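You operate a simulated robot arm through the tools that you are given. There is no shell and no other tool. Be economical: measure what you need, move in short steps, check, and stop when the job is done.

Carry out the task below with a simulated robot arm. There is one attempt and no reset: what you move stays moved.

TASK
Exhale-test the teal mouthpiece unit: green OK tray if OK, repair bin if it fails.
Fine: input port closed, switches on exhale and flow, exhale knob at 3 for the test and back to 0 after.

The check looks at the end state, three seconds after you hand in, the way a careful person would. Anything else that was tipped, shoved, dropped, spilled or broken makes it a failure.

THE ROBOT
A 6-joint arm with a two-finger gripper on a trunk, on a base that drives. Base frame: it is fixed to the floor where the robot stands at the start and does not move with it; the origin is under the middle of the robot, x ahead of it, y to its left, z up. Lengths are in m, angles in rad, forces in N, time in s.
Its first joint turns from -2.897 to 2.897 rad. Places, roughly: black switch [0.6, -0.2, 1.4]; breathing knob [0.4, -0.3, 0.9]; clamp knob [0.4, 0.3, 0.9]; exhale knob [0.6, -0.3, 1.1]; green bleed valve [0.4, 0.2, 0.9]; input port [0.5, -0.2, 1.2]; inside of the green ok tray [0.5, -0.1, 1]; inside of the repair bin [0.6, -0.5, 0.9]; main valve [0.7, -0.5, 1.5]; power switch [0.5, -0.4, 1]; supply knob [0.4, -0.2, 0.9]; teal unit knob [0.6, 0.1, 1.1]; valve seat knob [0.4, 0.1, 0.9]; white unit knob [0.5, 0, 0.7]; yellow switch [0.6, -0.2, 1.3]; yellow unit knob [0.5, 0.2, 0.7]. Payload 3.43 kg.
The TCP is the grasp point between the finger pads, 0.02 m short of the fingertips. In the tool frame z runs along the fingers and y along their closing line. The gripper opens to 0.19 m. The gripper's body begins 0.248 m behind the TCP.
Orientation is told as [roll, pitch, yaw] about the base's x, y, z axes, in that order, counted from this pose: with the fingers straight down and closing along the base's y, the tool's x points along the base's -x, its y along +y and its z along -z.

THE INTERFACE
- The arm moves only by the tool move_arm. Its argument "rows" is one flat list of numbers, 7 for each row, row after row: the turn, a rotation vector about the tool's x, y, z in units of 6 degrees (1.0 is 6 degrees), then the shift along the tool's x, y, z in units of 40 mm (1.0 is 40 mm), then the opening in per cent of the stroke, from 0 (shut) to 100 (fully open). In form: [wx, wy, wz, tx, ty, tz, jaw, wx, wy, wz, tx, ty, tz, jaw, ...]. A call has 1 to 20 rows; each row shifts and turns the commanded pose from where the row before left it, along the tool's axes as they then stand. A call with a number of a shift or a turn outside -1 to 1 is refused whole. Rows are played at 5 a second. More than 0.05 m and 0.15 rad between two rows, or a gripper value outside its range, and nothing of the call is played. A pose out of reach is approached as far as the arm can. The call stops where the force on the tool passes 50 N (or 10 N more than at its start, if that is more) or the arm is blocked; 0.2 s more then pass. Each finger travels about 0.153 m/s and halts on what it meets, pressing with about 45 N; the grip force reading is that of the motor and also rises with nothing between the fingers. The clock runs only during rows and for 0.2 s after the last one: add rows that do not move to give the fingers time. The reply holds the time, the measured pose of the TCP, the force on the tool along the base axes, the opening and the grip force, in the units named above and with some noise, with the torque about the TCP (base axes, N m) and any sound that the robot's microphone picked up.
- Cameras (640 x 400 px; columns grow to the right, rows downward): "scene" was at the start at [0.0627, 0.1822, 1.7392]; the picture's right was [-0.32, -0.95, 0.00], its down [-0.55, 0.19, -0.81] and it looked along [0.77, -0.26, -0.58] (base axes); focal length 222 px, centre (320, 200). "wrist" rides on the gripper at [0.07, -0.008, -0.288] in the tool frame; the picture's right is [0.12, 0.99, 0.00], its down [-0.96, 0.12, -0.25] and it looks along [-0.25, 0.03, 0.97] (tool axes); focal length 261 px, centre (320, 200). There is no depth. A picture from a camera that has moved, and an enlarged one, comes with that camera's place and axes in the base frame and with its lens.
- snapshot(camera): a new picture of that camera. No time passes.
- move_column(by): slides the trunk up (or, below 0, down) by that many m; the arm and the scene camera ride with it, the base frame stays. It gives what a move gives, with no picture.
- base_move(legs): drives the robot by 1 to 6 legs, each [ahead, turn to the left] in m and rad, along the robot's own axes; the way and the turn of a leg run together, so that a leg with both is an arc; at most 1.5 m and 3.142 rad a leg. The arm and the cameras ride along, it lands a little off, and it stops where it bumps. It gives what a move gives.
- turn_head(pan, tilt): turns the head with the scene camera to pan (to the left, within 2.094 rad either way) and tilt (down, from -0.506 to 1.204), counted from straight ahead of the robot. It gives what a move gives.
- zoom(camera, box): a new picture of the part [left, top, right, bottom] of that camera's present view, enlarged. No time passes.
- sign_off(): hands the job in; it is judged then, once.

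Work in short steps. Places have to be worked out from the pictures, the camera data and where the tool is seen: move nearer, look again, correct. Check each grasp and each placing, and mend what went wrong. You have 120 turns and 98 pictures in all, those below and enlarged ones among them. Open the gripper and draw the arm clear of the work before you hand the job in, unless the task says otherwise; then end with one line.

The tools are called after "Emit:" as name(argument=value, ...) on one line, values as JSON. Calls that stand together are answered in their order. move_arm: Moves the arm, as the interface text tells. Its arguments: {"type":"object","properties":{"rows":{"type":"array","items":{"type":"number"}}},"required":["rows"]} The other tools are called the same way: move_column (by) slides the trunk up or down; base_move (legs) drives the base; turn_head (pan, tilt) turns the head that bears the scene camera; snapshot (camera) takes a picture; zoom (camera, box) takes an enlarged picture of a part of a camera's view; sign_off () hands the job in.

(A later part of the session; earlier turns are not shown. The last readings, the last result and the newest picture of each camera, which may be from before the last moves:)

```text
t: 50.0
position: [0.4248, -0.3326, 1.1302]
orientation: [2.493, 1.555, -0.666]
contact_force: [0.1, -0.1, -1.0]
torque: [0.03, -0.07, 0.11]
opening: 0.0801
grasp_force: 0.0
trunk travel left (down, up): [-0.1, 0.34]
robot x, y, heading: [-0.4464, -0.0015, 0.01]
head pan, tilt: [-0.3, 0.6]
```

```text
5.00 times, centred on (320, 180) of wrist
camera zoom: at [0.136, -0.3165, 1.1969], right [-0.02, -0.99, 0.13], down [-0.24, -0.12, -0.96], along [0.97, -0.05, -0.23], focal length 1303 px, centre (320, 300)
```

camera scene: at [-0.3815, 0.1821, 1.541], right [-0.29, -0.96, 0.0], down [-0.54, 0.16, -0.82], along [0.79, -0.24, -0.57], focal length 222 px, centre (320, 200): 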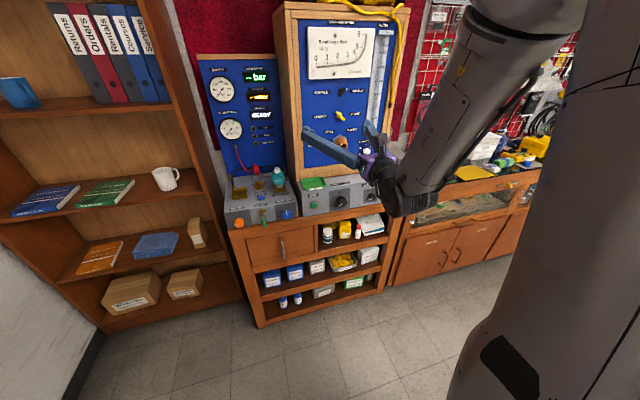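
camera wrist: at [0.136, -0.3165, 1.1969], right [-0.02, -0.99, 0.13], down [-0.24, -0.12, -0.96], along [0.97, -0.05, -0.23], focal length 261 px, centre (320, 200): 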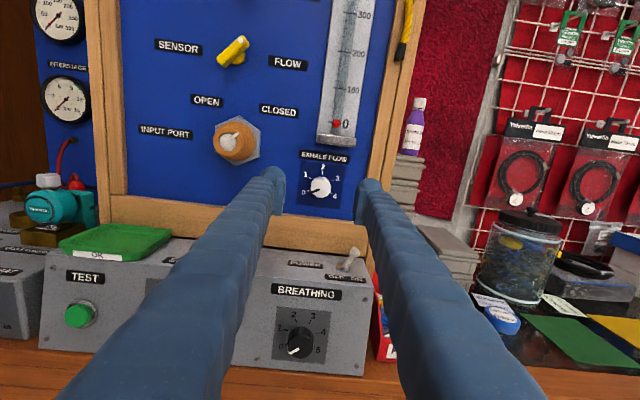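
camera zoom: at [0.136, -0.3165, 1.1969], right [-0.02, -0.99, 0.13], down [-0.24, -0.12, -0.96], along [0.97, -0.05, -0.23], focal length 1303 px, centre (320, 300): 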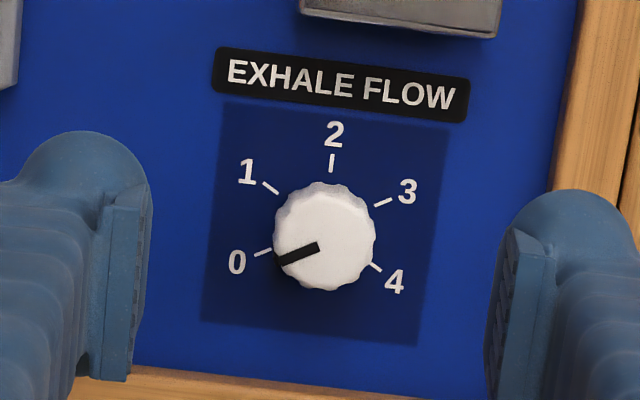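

The knob scale is 0–4 with ticks about 60° apart; pointer at 0, so 3 needs +180° clockwise. Knob centre ≈ (-0.338, 1.122). I centre on it and roll to -135°, so that one grip covers the whole turn ending at +45°.

Emit:
move_arm(rows=[0, 0, -1, -0.2, 0.15, 0, 30, 0, 0, -1, 0, 0, 0, 23, 0, 0, -1, 0, 0, 0, 23, 0, 0, -1, 0, 0, 0, 23, 0, 0, -1, 0, 0, 0, 23, 0, 0, -1, 0, 0, 0, 23, 0, 0, -1, 0, 0, 0, 23, 0, 0, -1, 0, 0, 0, 23, 0, 0, -1, 0, 0, 0, 23, 0, 0, -1, 0, 0, 0, 23, 0, 0, -1, 0, 0, 0, 23, 0, 0, -1, 0, 0, 0, 23, 0, 0, -1, 0, 0, 0, 23, 0, 0, -1, 0, 0, 0, 23, 0, 0, -1, 0, 0, 0, 23, 0, 0, -1, 0, 0, 0, 23, 0, 0, -1, 0, 0, 0, 23, 0, 0, -1, 0, 0, 0, 23, 0, 0, -1, 0, 0, 0, 23, 0, 0, -1, 0, 0, 0, 23])

Emit:
move_arm(rows=[0, 0, -1, 0, 0, 0, 23, 0, 0, -1, 0, 0, 0, 23, 0, 0, -0.5, 0, 0, 0, 23])

Emit:
snapshot(camera="wrist")

```text
t: 54.2
position: [0.4253, -0.3372, 1.1233]
orientation: [1.584, -0.534, -1.597]
contact_force: [-0.5, 0.1, 0.2]
torque: [-0.03, 0.03, -0.01]
opening: 0.0437
grasp_force: 0.1
trunk travel left (down, up): [-0.1, 0.34]
robot x, y, heading: [-0.444, -0.0028, 0.01]
head pan, tilt: [-0.3, 0.6]
```

```text
t: 55.0
position: [0.425, -0.3377, 1.1234]
orientation: [1.588, -0.796, -1.604]
contact_force: [0.0, -0.1, 0.1]
torque: [-0.02, -0.02, 0.0]
opening: 0.0438
grasp_force: 0.1
trunk travel left (down, up): [-0.1, 0.34]
robot x, y, heading: [-0.4464, -0.0039, 0.011]
head pan, tilt: [-0.3, 0.6]
```

```text
61 pictures are left
camera wrist: at [0.1391, -0.2868, 1.0628], right [0.01, 0.79, 0.61], down [-0.27, -0.58, 0.77], along [0.96, -0.17, 0.21], focal length 261 px, centre (320, 200)
```

wrist: 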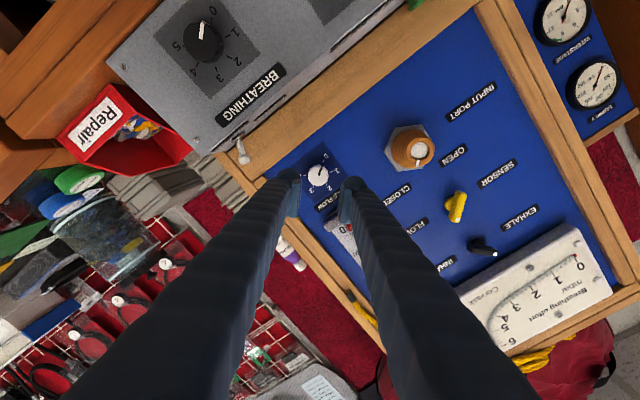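

I zoom to check centring before going in.

Emit:
zoom(camera="wrist", box=[256, 130, 384, 210])

```text
5.00 times, centred on (320, 170) of wrist
camera zoom: at [0.1391, -0.2868, 1.0628], right [0.01, 0.79, 0.61], down [-0.27, -0.58, 0.77], along [0.96, -0.17, 0.21], focal length 1303 px, centre (320, 350)
```

zoom: 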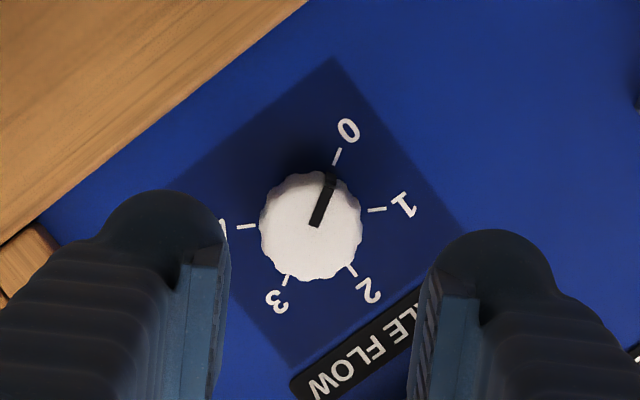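

The knob is ~4 mm off in -Y and ~4 mm in +X of the tool. I correct and advance 100 mm.

Emit:
move_arm(rows=[0, 0, 0, 0.1, -0.1, 0, 23, 0, 0, 0, 0, 0, 0.9, 23, 0, 0, 0, 0, 0, 0.9, 23, 0, 0, 0, 0, 0, 0.5, 23, 0, 0, 0, 0, 0, 0, 23])

Emit:
zoom(camera="wrist", box=[256, 130, 384, 210])

```text
t: 56.2
position: [0.5182, -0.3371, 1.1165]
orientation: [1.589, -0.797, -1.602]
contact_force: [0.8, 0.4, 0.1]
torque: [0.02, -0.03, -0.01]
opening: 0.0437
grasp_force: 0.1
trunk travel left (down, up): [-0.1, 0.34]
robot x, y, heading: [-0.4445, -0.0038, 0.009]
head pan, tilt: [-0.3, 0.6]
```

```text
5.00 times, centred on (320, 170) of wrist
camera zoom: at [0.2316, -0.2876, 1.0563], right [0.01, 0.79, 0.61], down [-0.27, -0.59, 0.76], along [0.96, -0.17, 0.21], focal length 1303 px, centre (320, 350)
```

zoom: 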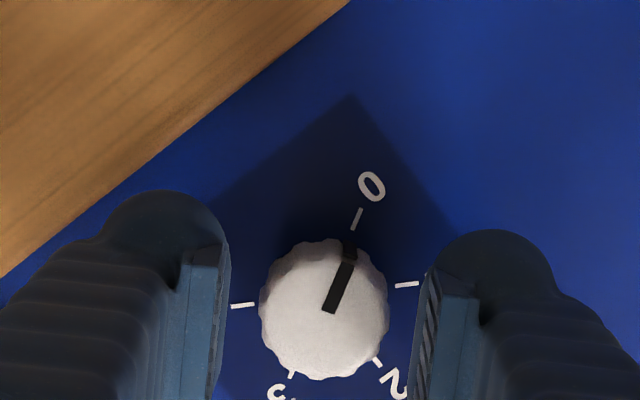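

Nicely centred. I advance 20 mm, close, and look at the reading.

Emit:
move_arm(rows=[0, 0, 0, 0, 0, 0.5, 23, 0, 0, 0, 0, 0, 0, 18, 0, 0, 0, 0, 0, 0, 10, 0, 0, 0, 0, 0, 0, 10])

Emit:
zoom(camera="wrist", box=[256, 130, 384, 210])

```text
t: 57.2
position: [0.5377, -0.3378, 1.1166]
orientation: [1.589, -0.796, -1.602]
contact_force: [-1.2, 3.5, 1.7]
torque: [0.01, -0.1, 0.1]
opening: 0.0327
grasp_force: 44.9
trunk travel left (down, up): [-0.1, 0.34]
robot x, y, heading: [-0.4404, -0.0006, 0.01]
head pan, tilt: [-0.3, 0.6]
```

```text
5.00 times, centred on (320, 170) of wrist
camera zoom: at [0.251, -0.2873, 1.0571], right [0.01, 0.79, 0.61], down [-0.27, -0.59, 0.76], along [0.96, -0.17, 0.21], focal length 1303 px, centre (320, 350)
```

zoom: 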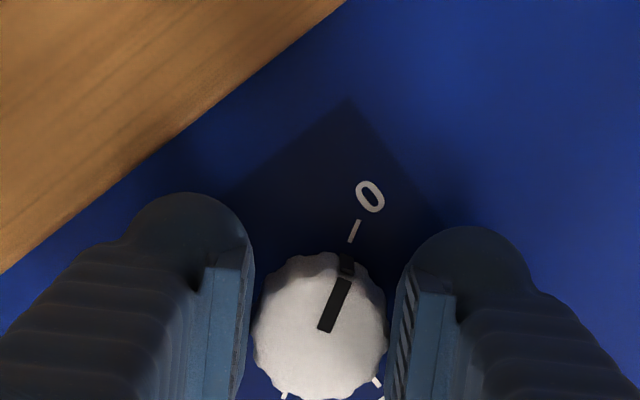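

Gripped with almost no side load. I turn it clockwise, 120° first.

Emit:
move_arm(rows=[0, 0, 1, 0, 0, 0, 10, 0, 0, 1, 0, 0, 0, 10, 0, 0, 1, 0, 0, 0, 10, 0, 0, 1, 0, 0, 0, 10, 0, 0, 1, 0, 0, 0, 10, 0, 0, 1, 0, 0, 0, 10, 0, 0, 1, 0, 0, 0, 10, 0, 0, 1, 0, 0, 0, 10, 0, 0, 1, 0, 0, 0, 10, 0, 0, 1, 0, 0, 0, 10, 0, 0, 1, 0, 0, 0, 10, 0, 0, 1, 0, 0, 0, 10, 0, 0, 1, 0, 0, 0, 10, 0, 0, 1, 0, 0, 0, 10, 0, 0, 1, 0, 0, 0, 10, 0, 0, 1, 0, 0, 0, 10, 0, 0, 1, 0, 0, 0, 10, 0, 0, 1, 0, 0, 0, 10, 0, 0, 1, 0, 0, 0, 10, 0, 0, 1, 0, 0, 0, 10])

Emit:
zoom(camera="wrist", box=[256, 130, 384, 210])

```text
t: 61.4
position: [0.5369, -0.338, 1.1186]
orientation: [1.612, 1.301, -1.548]
contact_force: [-8.8, 15.9, -5.4]
torque: [0.0, 0.4, 0.08]
opening: 0.0324
grasp_force: 45.3
trunk travel left (down, up): [-0.1, 0.34]
robot x, y, heading: [-0.4448, -0.0028, 0.006]
head pan, tilt: [-0.3, 0.6]
```

```text
5.00 times, centred on (320, 170) of wrist
camera zoom: at [0.2492, -0.3042, 1.1804], right [-0.02, -0.92, 0.38], down [-0.24, -0.36, -0.9], along [0.97, -0.11, -0.22], focal length 1303 px, centre (320, 350)
```

zoom: 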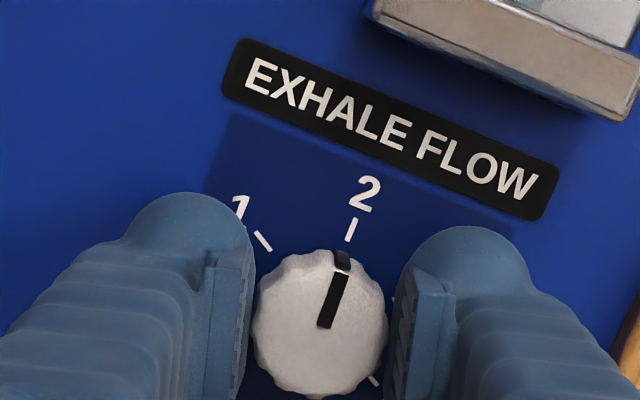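

The pointer is at 2 after 120°, confirming 60° per unit. I turn another 60° to 3.

Emit:
move_arm(rows=[0, 0, 1, 0, 0, 0, 10, 0, 0, 1, 0, 0, 0, 10, 0, 0, 1, 0, 0, 0, 10, 0, 0, 1, 0, 0, 0, 10, 0, 0, 1, 0, 0, 0, 10, 0, 0, 1, 0, 0, 0, 10, 0, 0, 1, 0, 0, 0, 10, 0, 0, 1, 0, 0, 0, 10, 0, 0, 1, 0, 0, 0, 10, 0, 0, 1, 0, 0, 0, 10])

Emit:
zoom(camera="wrist", box=[256, 130, 384, 210])

Emit:
snapshot(camera="scene")

```text
t: 63.6
position: [0.5368, -0.3389, 1.1178]
orientation: [-1.589, 0.795, 1.541]
contact_force: [1.0, 7.9, -3.8]
torque: [-0.02, 0.15, 0.1]
opening: 0.0325
grasp_force: 44.8
trunk travel left (down, up): [-0.1, 0.34]
robot x, y, heading: [-0.446, -0.0051, 0.014]
head pan, tilt: [-0.3, 0.6]
```

```text
5.00 times, centred on (320, 170) of wrist
camera zoom: at [0.2481, -0.3745, 1.1708], right [-0.01, -0.79, -0.61], down [-0.23, 0.6, -0.77], along [0.97, 0.13, -0.18], focal length 1303 px, centre (320, 350)
```

zoom: 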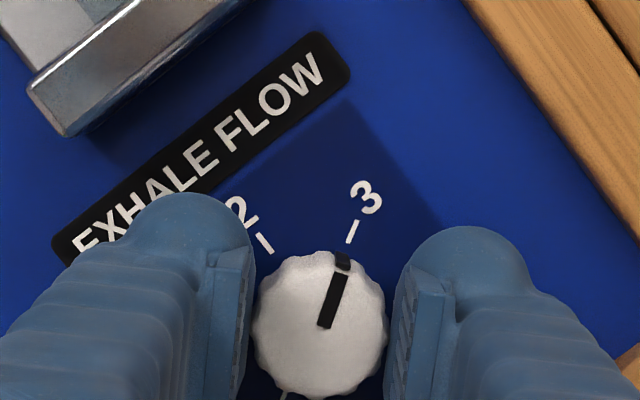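

```text
55 pictures are left
camera scene: at [-0.3801, 0.1824, 1.5409], right [-0.29, -0.96, 0.0], down [-0.54, 0.16, -0.82], along [0.79, -0.24, -0.57], focal length 222 px, centre (320, 200)
```

scene: 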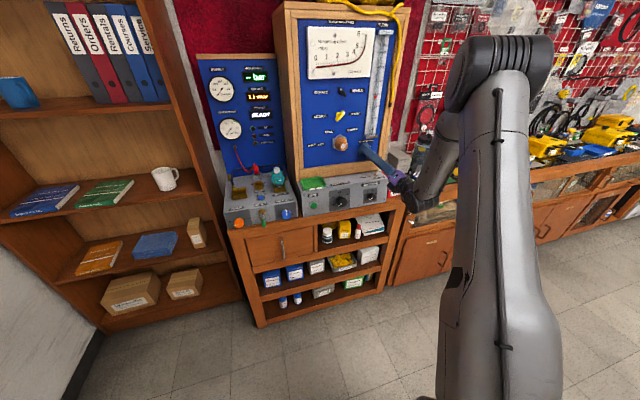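

Knob at 3, and the EFFORT display changed. I zoom in on the displays.

Emit:
zoom(camera="scene", box=[200, 55, 280, 155])

Emit:
zoom(camera="scene", box=[290, 15, 400, 155])

```text
4.00 times, centred on (240, 105) of scene
camera zoom: at [-0.3801, 0.1824, 1.5409], right [-0.29, -0.96, 0.0], down [-0.54, 0.16, -0.82], along [0.79, -0.24, -0.57], focal length 887 px, centre (640, 580)
```

zoom: 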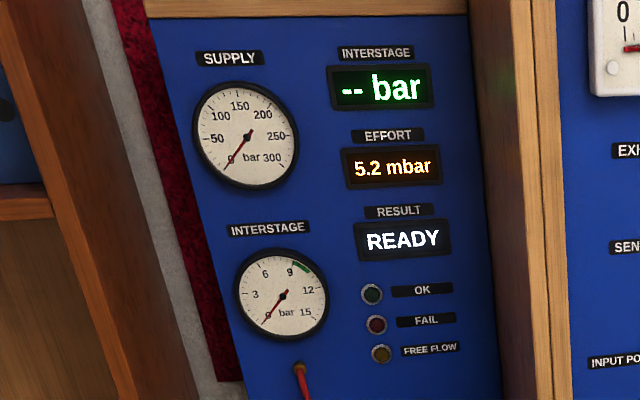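

```text
2.86 times, centred on (345, 85) of scene
camera zoom: at [-0.3801, 0.1824, 1.5409], right [-0.29, -0.96, 0.0], down [-0.54, 0.16, -0.82], along [0.79, -0.24, -0.57], focal length 633 px, centre (249, 529)
```

zoom: 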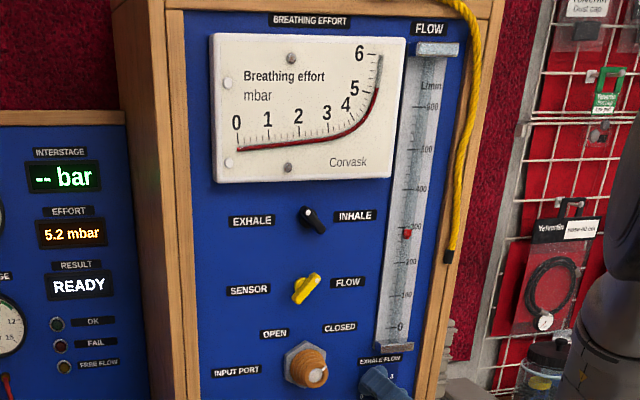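

EFFORT reads 5.2 mbar at ~280 l/min flow; RESULT still READY, so TEST needs pressing. I triangulate the TEST button at about (0.449, -0.028, 0.922). I release the knob, back away, roll to neutral with fingers shut.

Emit:
move_arm(rows=[0, 0, 0, 0, 0, 0, 23, 0, 0, 0, 0, 0, 0, 23, 0, 0, 0, 0, 0, -0.5, 23, 0, 0, 0, 0, 0, -0.9, 23, 0, 0, 0, 0, 0, -0.9, 23, 0, 0, -1, 0, 0, -0.9, 20, 0, 0, -1, 0, 0, -0.9, 10, 0, 0, -1, 0, 0, 0, 0, 0, 0, -1, 0, 0, 0, 0, 0, 0, -1, 0, 0, 0, 0, 0, 0, -1, 0, 0, 0, 0, 0, 0, -1, 0, 0, 0, 0, 0, 0, -0.5, 0, 0, 0, 0])

Emit:
snapshot(camera="wrist")

```text
t: 66.4
position: [0.3735, -0.3361, 1.1161]
orientation: [2.432, 1.555, -0.73]
contact_force: [-0.5, -0.2, 0.6]
torque: [0.02, 0.0, 0.0]
opening: 0.0001
grasp_force: 34.1
trunk travel left (down, up): [-0.1, 0.34]
robot x, y, heading: [-0.4445, -0.005, 0.006]
head pan, tilt: [-0.3, 0.6]
```

```text
52 pictures are left
camera wrist: at [0.0847, -0.32, 1.1834], right [-0.02, -0.99, 0.13], down [-0.24, -0.12, -0.96], along [0.97, -0.05, -0.23], focal length 261 px, centre (320, 200)
```

wrist: 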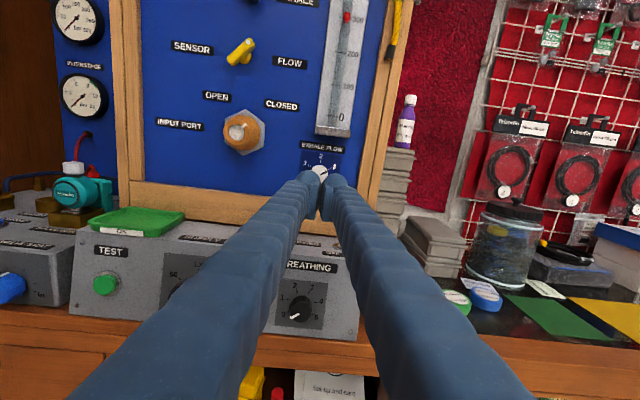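

The flow float shows ~300; everything is steady. I move left in front of TEST at this stand-off, then down to z≈0.923.

Emit:
move_arm(rows=[0, 0, 0, 0, -0.961, 0, 0, 0, 0, 0, 0, -0.961, 0, 0, 0, 0, 0, 0, -0.961, 0, 0, 0, 0, 0, 0, -0.961, 0, 0, 0, 0, 0, 0, -0.961, 0, 0, 0, 0, 0, 0, -0.961, 0, 0, 0, 0, 0, 0, -0.961, 0, 0, 0, 0, 0, 0, -0.961, 0, 0, 0, 0, 0, -0.97, 0, 0, 0, 0, 0, 0, -0.97, 0, 0, 0, 0, 0, 0, -0.97, 0, 0, 0, 0, 0, 0, -0.97, 0, 0, 0, 0, 0, 0, -0.97, 0, 0, 0, 0, 0, 0, 0, 0, 0, 0])

Emit:
snapshot(camera="wrist")

```text
t: 69.4
position: [0.3784, -0.1142, 0.9156]
orientation: [2.131, 1.558, -1.027]
contact_force: [0.4, 0.3, -0.7]
torque: [-0.01, -0.02, -0.01]
opening: 0.0001
grasp_force: 34.5
out of reach, approached as far as the arm can: row 6, 7, 8, 9
trunk travel left (down, up): [-0.1, 0.34]
robot x, y, heading: [-0.4396, -0.0019, 0.008]
head pan, tilt: [-0.3, 0.6]
```

```text
51 pictures are left
camera wrist: at [0.091, -0.0986, 0.9837], right [-0.02, -0.99, 0.13], down [-0.24, -0.12, -0.96], along [0.97, -0.05, -0.24], focal length 261 px, centre (320, 200)
```

wrist: 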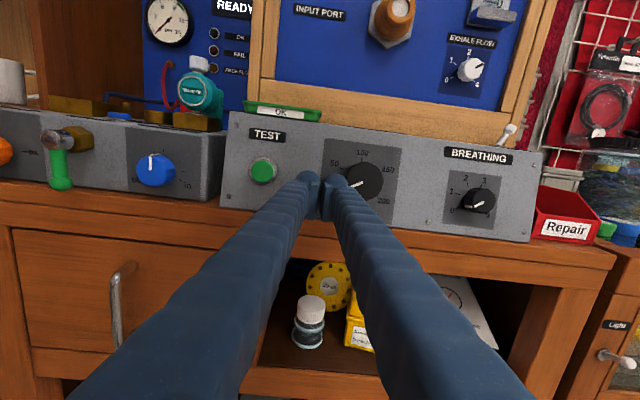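

Part of the leftward travel was out of reach; the tip is now at y=-0.114. I try the remaining 86 mm left at this lower height.

Emit:
move_arm(rows=[0, 0, 0, 0.05, -0.72, 0, 0, 0, 0, 0, 0.05, -0.72, 0, 0, 0, 0, 0, 0.05, -0.7, 0, 0, 0, 0, 0, 0, 0, 0, 0])

Emit:
zoom(camera="wrist", box=[200, 100, 440, 250])

```text
t: 70.4
position: [0.3766, -0.0888, 0.9283]
orientation: [2.268, 1.558, -0.862]
contact_force: [-0.1, -0.4, 0.3]
torque: [-0.03, 0.03, -0.07]
opening: 0.0001
grasp_force: 34.0
out of reach, approached as far as the arm can: row 1, 2, 3
trunk travel left (down, up): [-0.1, 0.34]
robot x, y, heading: [-0.4413, -0.0033, 0.004]
head pan, tilt: [-0.3, 0.6]
```

```text
2.67 times, centred on (320, 175) of wrist
camera zoom: at [0.0895, -0.0821, 0.9966], right [0.01, -0.99, 0.13], down [-0.24, -0.13, -0.96], along [0.97, -0.02, -0.24], focal length 695 px, centre (320, 267)
```

zoom: 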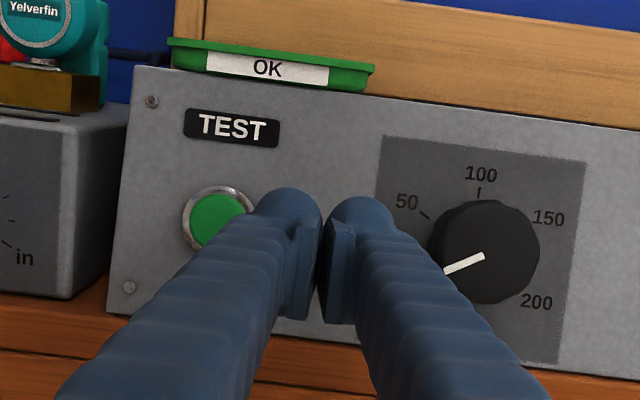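

The arm is limited here, so I turn the base left by 0.075 rad, which should carry the fingertip across to the button.

Emit:
base_move(legs=[[0, 0.075]])

Emit:
zoom(camera="wrist", box=[200, 100, 440, 250])

```text
t: 71.4
position: [0.3828, -0.0283, 0.9284]
orientation: [2.223, 1.558, -0.827]
contact_force: [0.2, 1.0, 0.3]
torque: [-0.01, -0.01, 0.03]
opening: 0.0001
grasp_force: 34.5
trunk travel left (down, up): [-0.1, 0.34]
robot x, y, heading: [-0.4453, -0.0106, 0.084]
head pan, tilt: [-0.3, 0.6]
```

```text
2.67 times, centred on (320, 175) of wrist
camera zoom: at [0.0941, -0.0454, 0.9968], right [0.09, -0.99, 0.13], down [-0.23, -0.15, -0.96], along [0.97, 0.06, -0.24], focal length 695 px, centre (320, 267)
```

zoom: 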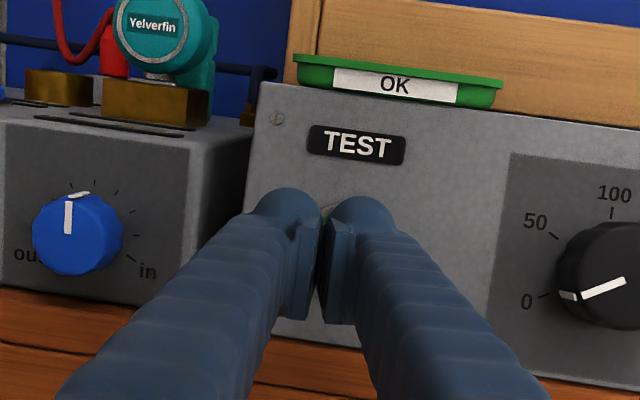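

The tips cover the button now. I push forward gradually to press it.

Emit:
move_arm(rows=[0, 0, 0, -0.1, 0.1, 0.5, 0, 0, 0, 0, 0, 0, 0.4, 0, 0, 0, 0, 0, 0, 0.15, 0, 0, 0, 0, 0, 0, 0.1, 0, 0, 0, 0, 0, 0, 0.1, 0])

Emit:
zoom(camera="scene", box=[200, 55, 280, 155])

```text
t: 72.6
position: [0.426, -0.031, 0.9262]
orientation: [1.952, 1.565, -1.081]
contact_force: [-29.7, -0.9, 8.0]
torque: [0.07, 0.24, -0.36]
opening: 0.0001
grasp_force: 34.6
out of reach, approached as far as the arm can: row 4
trunk travel left (down, up): [-0.1, 0.34]
robot x, y, heading: [-0.4403, -0.0056, 0.084]
head pan, tilt: [-0.3, 0.6]
heard: click
stopped in row 5: the force on the tool passed its limit at 56 N (the readings are from after the stop); the commanded pose is now the measured one
```

```text
4.00 times, centred on (240, 105) of scene
camera zoom: at [-0.3973, 0.1809, 1.5413], right [-0.22, -0.98, 0.0], down [-0.55, 0.12, -0.83], along [0.81, -0.18, -0.56], focal length 887 px, centre (640, 580)
```

zoom: 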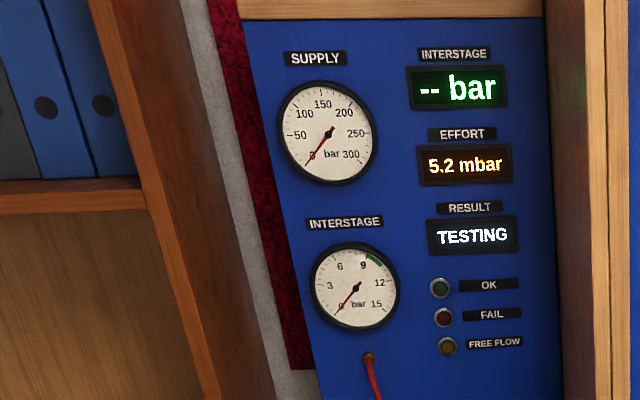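

A click, and RESULT shows TESTING. I back off and wait a few seconds, then read the result.

Emit:
move_arm(rows=[0, 0, 0, 0, 0, -0.5, 0, 0, 0, 0, 0, 0, -0.6, 0, 0, 0, 0, 0, 0, 0, 0, 0, 0, 0, 0, 0, 0, 0, 0, 0, 0, 0, 0, 0, 0, 0, 0, 0, 0, 0, 0, 0, 0, 0, 0, 0, 0, 0, 0, 0, 0, 0, 0, 0, 0, 0, 0, 0, 0, 0, 0, 0, 0, 0, 0, 0, 0, 0, 0, 0, 0, 0, 0, 0, 0, 0, 0, 0, 0, 0, 0, 0, 0, 0, 0, 0, 0, 0, 0, 0, 0])

Emit:
zoom(camera="scene", box=[200, 55, 280, 155])

```text
t: 75.4
position: [0.3837, -0.0362, 0.9239]
orientation: [1.767, 1.562, -1.267]
contact_force: [-0.8, 0.4, 0.1]
torque: [-0.01, -0.02, 0.01]
opening: 0.0001
grasp_force: 34.4
trunk travel left (down, up): [-0.1, 0.34]
robot x, y, heading: [-0.4426, -0.0106, 0.084]
head pan, tilt: [-0.3, 0.6]
```

```text
4.00 times, centred on (240, 105) of scene
camera zoom: at [-0.3942, 0.1808, 1.541], right [-0.22, -0.98, 0.0], down [-0.55, 0.12, -0.82], along [0.81, -0.18, -0.57], focal length 887 px, centre (640, 580)
```

zoom: 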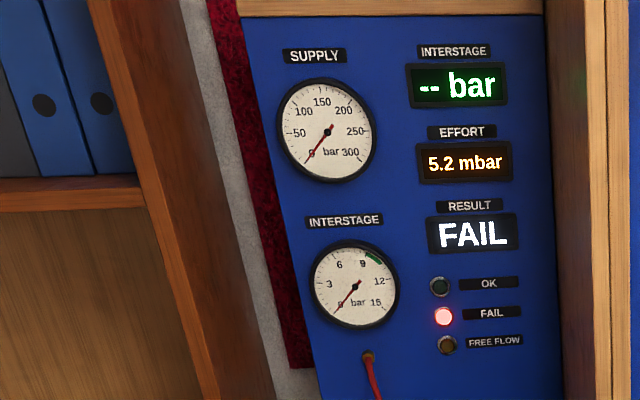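

RESULT: FAIL (5.2 mbar, FAIL lamp on). So the unit goes to the repair bin; first the exhale knob goes back to 0. I rise, turn the base back, and move in front of the knob.

Emit:
move_arm(rows=[0, 0, 0, 1, 0, 0, 0, 0, 0, 0, 1, 0, 0, 0, 0, 0, 0, 1, 0, 0, 0, 0, 0, 0, 1, 0, 0, 0, 0, 0, 0, 0.9, 0, 0, 0])

Emit:
base_move(legs=[[0, -0.075]])

Emit:
move_arm(rows=[0, 0, 0, 0, 1, 0, 0, 0, 0, 0, 0, 1, 0, 0, 0, 0, 0, 0, 1, 0, 0, 0, 0, 0, 0, 1, 0, 0, 0, 0, 0, 0, 1, 0, 0, 0, 0, 0, 0, 0.6, 0, 0, 0, 0, 0, 0, 0, 0, 0])

Emit:
snapshot(camera="wrist")

```text
t: 76.6
position: [0.3877, -0.036, 1.1214]
orientation: [1.769, 1.564, -1.263]
contact_force: [-0.8, 0.2, 0.0]
torque: [-0.03, 0.0, 0.0]
opening: 0.0
grasp_force: 34.1
out of reach, approached as far as the arm can: row 5
trunk travel left (down, up): [-0.1, 0.34]
robot x, y, heading: [-0.4427, -0.0105, 0.08]
head pan, tilt: [-0.3, 0.6]
```

```text
t: 77.5
position: [0.3841, -0.0996, 1.1195]
orientation: [1.772, 1.563, -1.335]
contact_force: [0.2, -0.1, 0.0]
torque: [-0.02, 0.0, -0.03]
opening: 0.0001
grasp_force: 34.2
trunk travel left (down, up): [-0.1, 0.34]
robot x, y, heading: [-0.445, -0.0024, 0.009]
head pan, tilt: [-0.3, 0.6]
```

```text
t: 79.1
position: [0.3931, -0.3238, 1.1232]
orientation: [1.778, 1.565, -1.332]
contact_force: [-0.5, -1.2, -0.1]
torque: [0.01, -0.01, 0.05]
opening: 0.0
grasp_force: 34.5
trunk travel left (down, up): [-0.1, 0.34]
robot x, y, heading: [-0.442, -0.0044, 0.007]
head pan, tilt: [-0.3, 0.6]
```

```text
46 pictures are left
camera wrist: at [0.1051, -0.3227, 1.194], right [0.03, -0.99, 0.13], down [-0.24, -0.13, -0.96], along [0.97, 0.0, -0.24], focal length 261 px, centre (320, 200)
```

wrist: 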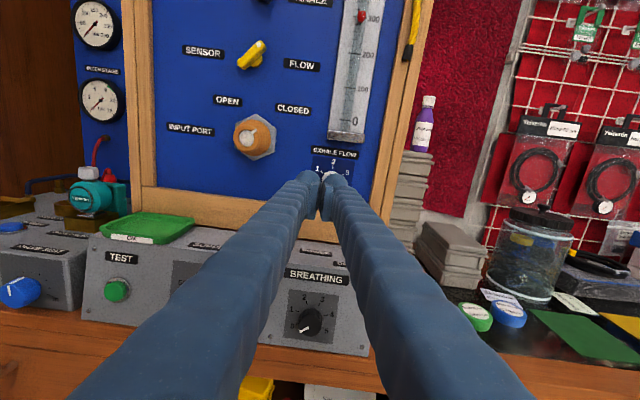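

The flow float stands at 300 as expected for 3. I align on the knob (yaw fix 2°), roll to +45°, open to 44 mm and check centring.

Emit:
move_arm(rows=[-0.33, 0, 0, -0.15, 0.36, 0.5, 10, 0, 0, 1, 0, 0, 0.4, 23, 0, 0, 1, 0, 0, 0, 23, 0, 0, 1, 0, 0, 0, 23, 0, 0, 1, 0, 0, 0, 23, 0, 0, 1, 0, 0, 0, 23, 0, 0, 1, 0, 0, 0, 23, 0, 0, 1, 0, 0, 0, 23, 0, 0, 0.5, 0, 0, 0, 23, 0, 0, 0, 0, 0, 0, 23])

Emit:
zoom(camera="wrist", box=[256, 130, 384, 210])

```text
t: 81.3
position: [0.4287, -0.3357, 1.1163]
orientation: [-1.575, 0.792, 1.567]
contact_force: [-0.1, -0.5, 0.0]
torque: [-0.01, 0.04, -0.02]
opening: 0.0439
grasp_force: 0.0
trunk travel left (down, up): [-0.1, 0.34]
robot x, y, heading: [-0.4417, -0.0024, 0.006]
head pan, tilt: [-0.3, 0.6]
```

```text
5.00 times, centred on (320, 170) of wrist
camera zoom: at [0.1407, -0.378, 1.1714], right [0.0, -0.79, -0.61], down [-0.25, 0.59, -0.77], along [0.97, 0.15, -0.19], focal length 1303 px, centre (320, 350)
```

zoom: 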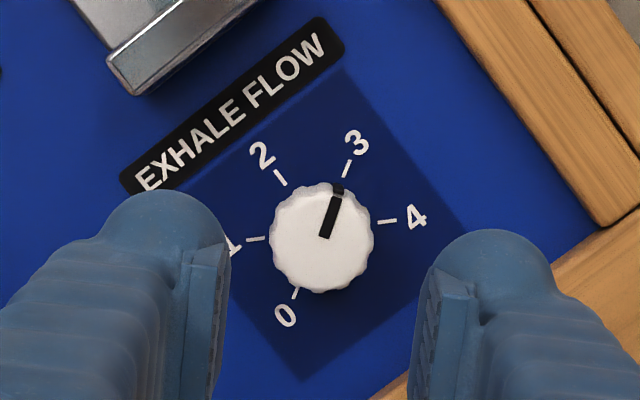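

Perfectly centred. I advance 109 mm and grip.

Emit:
move_arm(rows=[0, 0, 0, 0, 0, 0.9, 23, 0, 0, 0, 0, 0, 0.9, 23, 0, 0, 0, 0, 0, 0.92, 23, 0, 0, 0, 0, 0, 0, 23, 0, 0, 0, 0, 0, 0, 16, 0, 0, 0, 0, 0, 0, 10, 0, 0, 0, 0, 0, 0, 10])

Emit:
zoom(camera="wrist", box=[256, 130, 384, 210])

```text
t: 82.9
position: [0.5378, -0.3366, 1.116]
orientation: [-1.573, 0.793, 1.567]
contact_force: [0.1, -4.3, -0.7]
torque: [0.05, -0.03, -0.1]
opening: 0.0325
grasp_force: 45.2
trunk travel left (down, up): [-0.1, 0.34]
robot x, y, heading: [-0.442, -0.0019, 0.008]
head pan, tilt: [-0.3, 0.6]
```

```text
5.00 times, centred on (320, 170) of wrist
camera zoom: at [0.2491, -0.3779, 1.1715], right [0.0, -0.79, -0.61], down [-0.24, 0.59, -0.77], along [0.97, 0.15, -0.19], focal length 1303 px, centre (320, 350)
```

zoom: 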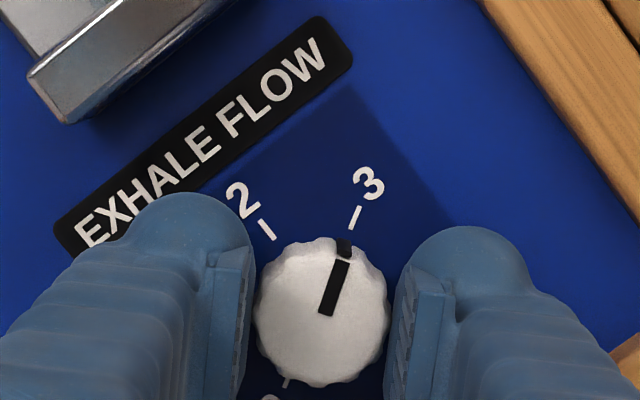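

Gripped. I turn 180° counter-clockwise back to 0.

Emit:
move_arm(rows=[0, 0, -1, 0, 0, 0, 10, 0, 0, -1, 0, 0, 0, 10, 0, 0, -1, 0, 0, 0, 10, 0, 0, -1, 0, 0, 0, 10, 0, 0, -1, 0, 0, 0, 10, 0, 0, -1, 0, 0, 0, 10, 0, 0, -1, 0, 0, 0, 10, 0, 0, -1, 0, 0, 0, 10, 0, 0, -1, 0, 0, 0, 10, 0, 0, -1, 0, 0, 0, 10, 0, 0, -1, 0, 0, 0, 10, 0, 0, -1, 0, 0, 0, 10, 0, 0, -1, 0, 0, 0, 10, 0, 0, -1, 0, 0, 0, 10, 0, 0, -1, 0, 0, 0, 10, 0, 0, -1, 0, 0, 0, 10, 0, 0, -1, 0, 0, 0, 10, 0, 0, -1, 0, 0, 0, 10, 0, 0, -1, 0, 0, 0, 10, 0, 0, -1, 0, 0, 0, 10])

Emit:
move_arm(rows=[0, 0, -1, 0, 0, 0, 10, 0, 0, -1, 0, 0, 0, 10, 0, 0, -1, 0, 0, 0, 10, 0, 0, -1, 0, 0, 0, 10, 0, 0, -1, 0, 0, 0, 10, 0, 0, -1, 0, 0, 0, 10, 0, 0, -1, 0, 0, 0, 10, 0, 0, -1, 0, 0, 0, 10, 0, 0, -1, 0, 0, 0, 10, 0, 0, -1, 0, 0, 0, 10])

Emit:
zoom(camera="wrist", box=[256, 130, 384, 210])

```text
t: 87.1
position: [0.5374, -0.3414, 1.1168]
orientation: [1.576, 0.256, -1.575]
contact_force: [-4.3, -35.5, 0.4]
torque: [0.03, -0.08, -0.15]
opening: 0.0326
grasp_force: 45.0
trunk travel left (down, up): [-0.1, 0.34]
robot x, y, heading: [-0.4404, -0.0053, 0.006]
head pan, tilt: [-0.3, 0.6]
```

```text
t: 89.3
position: [0.5363, -0.3378, 1.1179]
orientation: [1.579, -0.793, -1.578]
contact_force: [10.2, -23.8, 20.3]
torque: [0.32, -0.31, -0.24]
opening: 0.0328
grasp_force: 44.4
trunk travel left (down, up): [-0.1, 0.34]
robot x, y, heading: [-0.4436, -0.0085, 0.005]
head pan, tilt: [-0.3, 0.6]
```

```text
5.00 times, centred on (320, 170) of wrist
camera zoom: at [0.2493, -0.2923, 1.06], right [0.0, 0.79, 0.61], down [-0.25, -0.59, 0.77], along [0.97, -0.15, 0.2], focal length 1303 px, centre (320, 350)
```

zoom: 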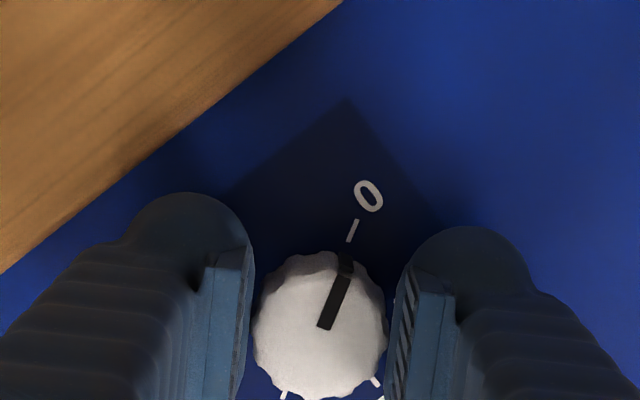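

Pointer is back at 0. I release and back off 165 mm, then look at the whole from the scene camera.

Emit:
move_arm(rows=[0, 0, 0, 0, 0, 0, 23, 0, 0, 0, 0, 0, 0, 23, 0, 0, 0, 0, 0, -0.5, 23, 0, 0, 0, 0, 0, -0.9, 23, 0, 0, 0, 0, 0, -0.9, 23, 0, 0, 0, 0, 0, -0.9, 23, 0, 0, 0, 0, 0, -0.9, 23])

Emit:
zoom(camera="scene", box=[190, 40, 414, 180])

Emit:
zoom(camera="scene", box=[220, 150, 316, 230])

```text
t: 90.9
position: [0.3725, -0.3365, 1.1166]
orientation: [1.573, -0.793, -1.573]
contact_force: [1.4, 0.2, -0.5]
torque: [-0.01, 0.03, -0.04]
opening: 0.0436
grasp_force: 0.0
trunk travel left (down, up): [-0.1, 0.34]
robot x, y, heading: [-0.4432, -0.0041, 0.004]
head pan, tilt: [-0.3, 0.6]
```

```text
2.86 times, centred on (302, 110) of scene
camera zoom: at [-0.3806, 0.1816, 1.5411], right [-0.29, -0.96, 0.0], down [-0.54, 0.16, -0.82], along [0.79, -0.24, -0.57], focal length 633 px, centre (371, 457)
```

zoom: 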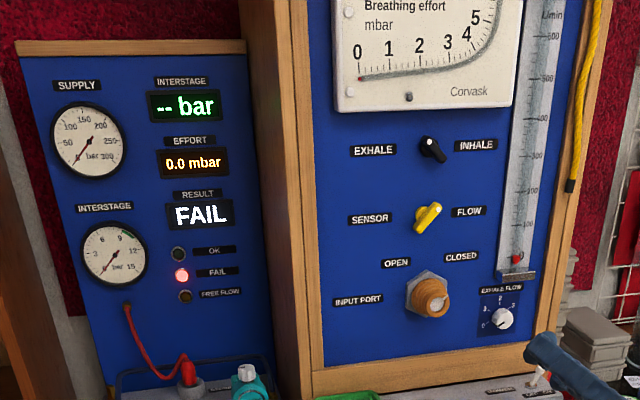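

```text
5.00 times, centred on (268, 190) of scene
camera zoom: at [-0.3806, 0.1816, 1.5411], right [-0.29, -0.96, 0.0], down [-0.54, 0.16, -0.82], along [0.79, -0.24, -0.57], focal length 1108 px, centre (580, 250)
```

zoom: 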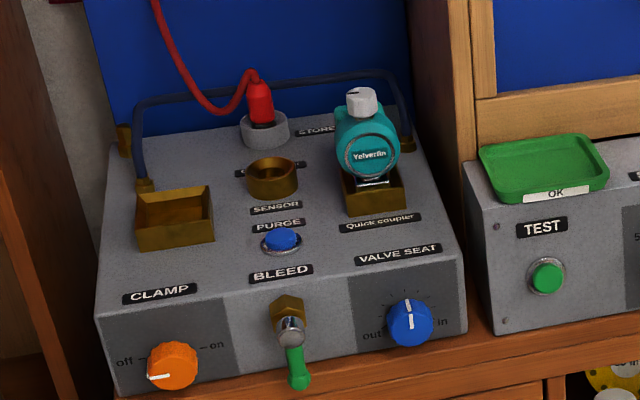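

Everything reads zero and the result stays FAIL. Next is the teal unit: I'll grasp it with the tool pitched ~45° down. I roll back to neutral, rise and pitch.

Emit:
move_arm(rows=[0, 0, 1, 0, 0, 0, 23, 0, 0, 1, 0, 0, 0, 23, 0, 0, 1, 0, 0, 0, 23, 0, 0, 1, 0, 0, 0, 23, 0, 0, 1, 0, 0, 0, 23, 0, 0, 1, 0, 0, 0, 23, 0, 0, 1, 0, 0, 0, 23, 0, 0, 1, 0, 0, 0, 23, 0, 0, 1, 0, 0, 0, 23, 0, 0, 1, 0, 0, 0, 23, 0, 0, 1, 0, 0, 0, 23, 0, 0, 1, 0, 0, 0, 23, 0, 0, 1, 0, 0, 0, 23, 0, 0, 1, 0, 0, 0, 23, 0, 0, 1, 0, 0, 0, 23, 0, 0, 1, 0, 0, 0, 23, 0, 0, 1, 0, 0, 0, 23, 0, 0, 1, 0, 0, 0, 23, 0, 0, 1, 0, 0, 0, 23, 0, 0, 1, 0, 0, 0, 23])

Emit:
move_arm(rows=[0, 0, 1, 0, 0, 0, 23, 0, 0, 1, 0, 0, 0, 23, 0, 0, 0.5, 0, 0, 0, 23, 0, 0, 0, 1, 0, 0, 23, 0, 0, 0, 1, 0, 0, 23, 0, 0, 0, 1, 0, 0, 23, 0, -1, 0, 0, -0.8, 0, 23, 0, -1, 0, 0, -0.8, 0, 23, 0, -1, 0, 0, -0.8, 0, 23, 0, -1, 0, 0, -0.8, 0, 23, 0, -1, 0, 0, -0.8, 0, 23, 0, -1, 0, 0, -0.8, 0, 30, 0, -1, 0, 0, -0.8, 0, 40, 0, -0.5, 0, 0, -0.8, 0, 50])

Emit:
snapshot(camera="wrist")

```text
t: 95.1
position: [0.3719, -0.3368, 1.1165]
orientation: [1.579, 1.304, -1.563]
contact_force: [-0.2, -0.1, 0.0]
torque: [0.02, 0.01, 0.02]
opening: 0.0437
grasp_force: 0.0
trunk travel left (down, up): [-0.1, 0.34]
robot x, y, heading: [-0.4406, -0.0049, 0.003]
head pan, tilt: [-0.3, 0.6]
```

```text
t: 98.3
position: [0.3934, -0.0362, 1.2594]
orientation: [-0.129, 0.856, 3.103]
contact_force: [0.4, 0.4, 0.3]
torque: [-0.11, -0.01, -0.14]
opening: 0.0949
grasp_force: 0.1
trunk travel left (down, up): [-0.1, 0.34]
robot x, y, heading: [-0.4451, -0.0041, 0.006]
head pan, tilt: [-0.3, 0.6]
stopped in row 14: the arm was blocked; the commanded pose is now the measured one
```

```text
40 pictures are left
camera wrist: at [0.2228, -0.0566, 1.498], right [0.13, -0.99, 0.01], down [-0.81, -0.11, -0.58], along [0.57, 0.07, -0.82], focal length 261 px, centre (320, 200)
```

wrist: 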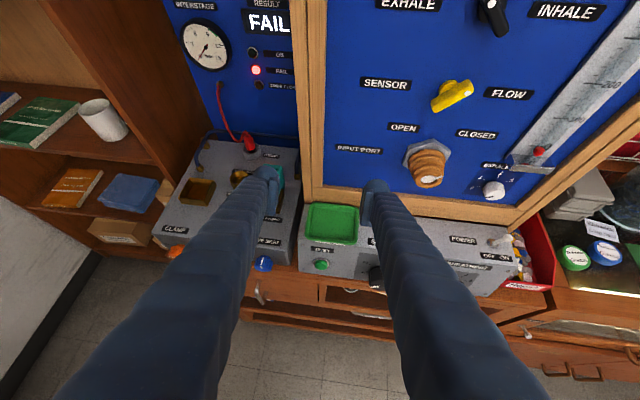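

The tool points ~41° down. The unit is hidden behind the left finger; I turn the base left 0.16 rad to bring the tool in front of the unit.

Emit:
base_move(legs=[[0, 0.16]])

Emit:
snapshot(camera="wrist")

Emit:
zoom(camera="wrist", box=[240, 100, 400, 200])

```text
t: 99.6
position: [0.3894, 0.0884, 1.2567]
orientation: [-0.126, 0.859, -3.03]
contact_force: [0.0, -0.2, -0.1]
torque: [0.01, 0.0, 0.04]
opening: 0.0952
grasp_force: 0.1
trunk travel left (down, up): [-0.1, 0.34]
robot x, y, heading: [-0.4411, -0.0115, 0.159]
head pan, tilt: [-0.3, 0.6]
```

```text
39 pictures are left
camera wrist: at [0.2233, 0.0433, 1.4976], right [0.28, -0.96, 0.01], down [-0.78, -0.23, -0.58], along [0.55, 0.16, -0.82], focal length 261 px, centre (320, 200)
```

wrist: 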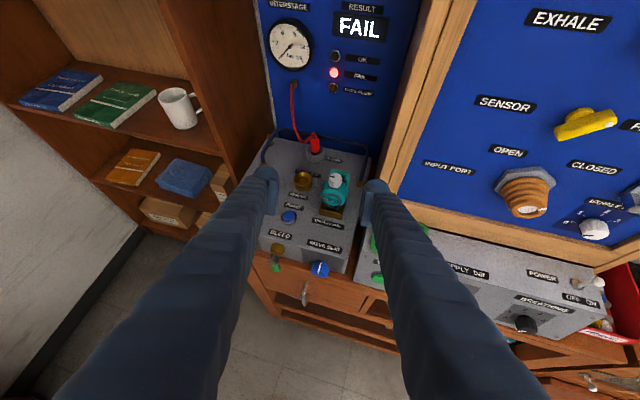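

```text
4.00 times, centred on (320, 150) of wrist
camera zoom: at [0.2233, 0.0433, 1.4976], right [0.28, -0.96, 0.01], down [-0.78, -0.23, -0.58], along [0.55, 0.16, -0.82], focal length 1043 px, centre (320, 400)
```

zoom: 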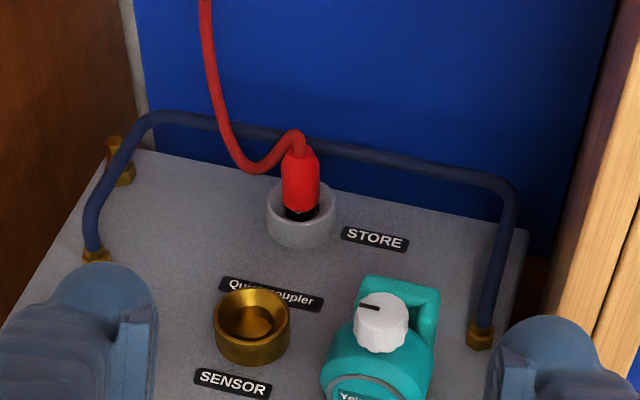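

Triangulation puts the knob top at (0.569, 0.110, 1.073) and the disc body around (0.56, 0.109, 1.025). The tool is yawed 16° left and rolled 5°; I square it to the console with the gap at ~95 mm.

Emit:
move_arm(rows=[-0.69, 0.077, 0.59, 0, 0, 0, 50, -0.69, 0.077, 0.59, 0, 0, 0, 50, -0.69, 0.077, 0.59, 0, 0, 0, 50, 0, 0, -0.8, 0, 0, 0, 50, 0, 0, 0, 0, 0, 0, 50])

Emit:
snapshot(camera="wrist")

```text
t: 100.8
position: [0.3898, 0.0836, 1.2576]
orientation: [-0.04, 0.867, -3.042]
contact_force: [1.3, -0.6, -0.1]
torque: [0.04, -0.04, 0.02]
opening: 0.0951
grasp_force: 0.0
out of reach, approached as far as the arm can: row 2, 3
trunk travel left (down, up): [-0.1, 0.34]
robot x, y, heading: [-0.444, -0.0148, 0.162]
head pan, tilt: [-0.3, 0.6]
```

```text
37 pictures are left
camera wrist: at [0.2177, 0.0658, 1.4963], right [0.2, -0.98, 0.07], down [-0.79, -0.2, -0.58], along [0.58, 0.07, -0.82], focal length 261 px, centre (320, 200)
```

wrist: 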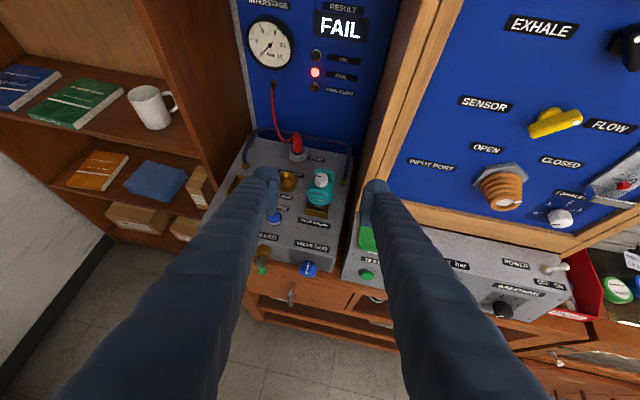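

The arm hits a joint limit when the target is left of the robot's axis, so I need the base ~0.25 m further left. I check the room on the left with the head camera first.

Emit:
turn_head(pan=1.3, tilt=0.7)

Emit:
snapshot(camera="scene")

Emit:
turn_head(pan=2.094, tilt=0.7)

Emit:
snapshot(camera="scene")

```text
t: 102.4
position: [0.3891, 0.0841, 1.2552]
orientation: [-0.041, 0.865, -3.044]
contact_force: [0.2, 0.7, 0.2]
torque: [0.04, 0.0, -0.03]
opening: 0.0951
grasp_force: 0.1
trunk travel left (down, up): [-0.1, 0.34]
robot x, y, heading: [-0.4446, -0.0139, 0.16]
head pan, tilt: [1.3, 0.7]
```

```text
36 pictures are left
camera scene: at [-0.4868, 0.2779, 1.5324], right [0.99, -0.11, 0.0], down [-0.07, -0.64, -0.76], along [0.09, 0.76, -0.64], focal length 222 px, centre (320, 200)
```

scene: 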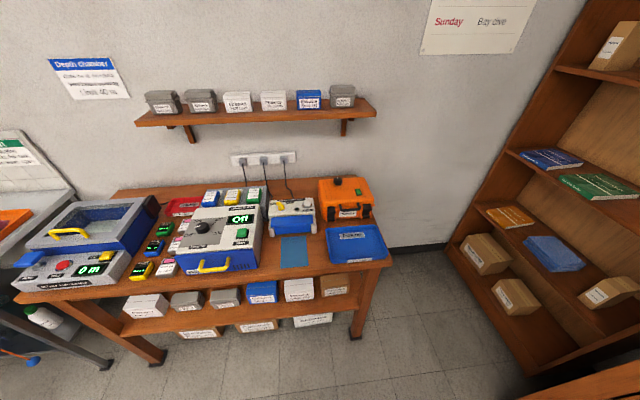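

```text
t: 103.6
position: [0.3901, 0.0844, 1.2562]
orientation: [-0.041, 0.864, -3.043]
contact_force: [-0.9, -0.2, 0.4]
torque: [-0.01, 0.0, 0.01]
opening: 0.095
grasp_force: 0.0
trunk travel left (down, up): [-0.1, 0.34]
robot x, y, heading: [-0.4443, -0.0121, 0.161]
head pan, tilt: [2.094, 0.7]
```

```text
35 pictures are left
camera scene: at [-0.5498, 0.2595, 1.5325], right [0.78, 0.63, 0.0], down [0.41, -0.5, -0.77], along [-0.48, 0.59, -0.64], focal length 222 px, centre (320, 200)
```

scene: 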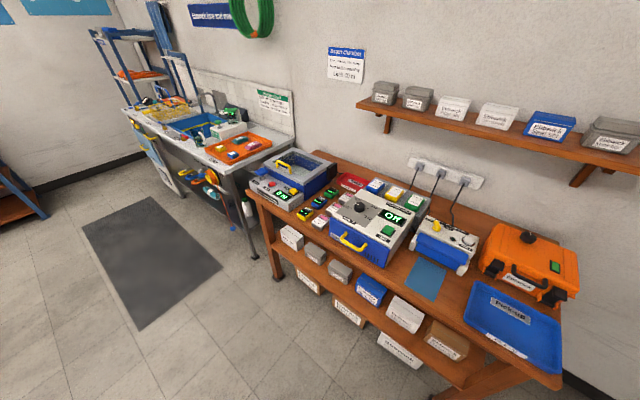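

There is a table at y≈0.68 on the left, so a 0.19 m leftward shift is safe. I do it by turning right, reversing, straightening and driving forward again.

Emit:
base_move(legs=[[0, -0.5], [-0.57, 0], [0, 0.34]])

Emit:
turn_head(pan=-0.1, tilt=0.6)

Emit:
snapshot(camera="scene")

```text
t: 105.7
position: [0.3556, -0.2612, 1.2573]
orientation: [-0.04, 0.864, 2.822]
contact_force: [0.3, 0.9, 0.3]
torque: [-0.06, 0.0, -0.09]
opening: 0.0948
grasp_force: 0.0
trunk travel left (down, up): [-0.1, 0.34]
robot x, y, heading: [-0.4386, 0.0081, -0.256]
head pan, tilt: [2.094, 0.7]
stopped in leg 1: the robot was blocked; the commanded pose is now the measured one
```

```text
t: 107.8
position: [0.3559, -0.2611, 1.2571]
orientation: [-0.04, 0.865, 2.821]
contact_force: [0.2, -0.5, -0.5]
torque: [-0.01, -0.04, -0.02]
opening: 0.0948
grasp_force: 0.1
trunk travel left (down, up): [-0.1, 0.34]
robot x, y, heading: [-0.4391, 0.01, -0.263]
head pan, tilt: [-0.099, 0.6]
```

```text
34 pictures are left
camera scene: at [-0.3224, 0.1868, 1.541], right [-0.35, -0.94, 0.0], down [-0.53, 0.2, -0.82], along [0.77, -0.29, -0.57], focal length 222 px, centre (320, 200)
```

scene: 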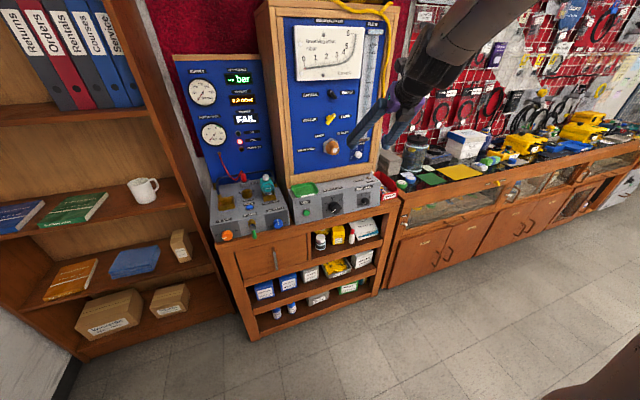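

The turn was blocked at -0.26 rad without any force on the tool. I look to the right and downward to see what is near the base.

Emit:
turn_head(pan=-1.2, tilt=0.8)

Emit:
snapshot(camera="scene")

Emit:
snapshot(camera="wrist")

```text
t: 109.1
position: [0.3566, -0.2621, 1.2566]
orientation: [-0.04, 0.867, 2.82]
contact_force: [-0.6, -0.3, 0.7]
torque: [0.0, -0.01, 0.0]
opening: 0.0951
grasp_force: 0.0
trunk travel left (down, up): [-0.1, 0.34]
robot x, y, heading: [-0.4423, 0.0111, -0.258]
head pan, tilt: [-1.201, 0.799]
```

```text
33 pictures are left
camera scene: at [-0.3962, 0.1377, 1.5242], right [-0.99, -0.11, 0.0], down [-0.08, 0.71, -0.7], along [0.08, -0.69, -0.72], focal length 222 px, centre (320, 200)
```

scene: 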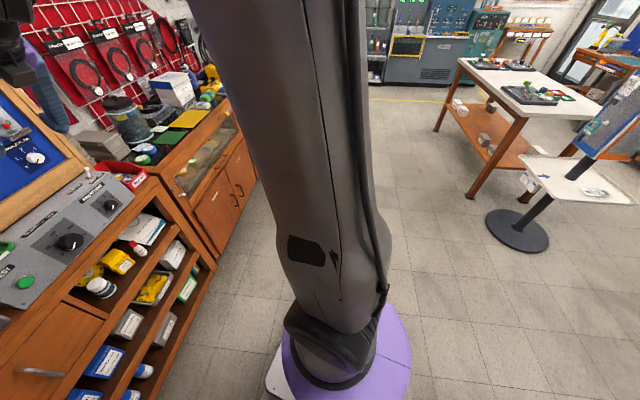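

```text
32 pictures are left
camera wrist: at [0.1902, -0.2086, 1.4971], right [-0.21, -0.98, 0.07], down [-0.81, 0.14, -0.58], along [0.55, -0.17, -0.82], focal length 261 px, centre (320, 200)
```

wrist: 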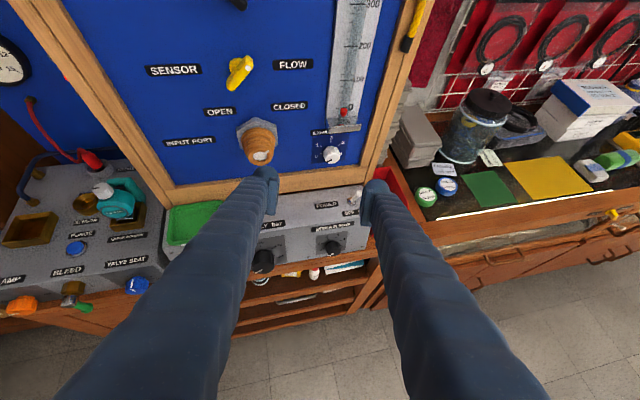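

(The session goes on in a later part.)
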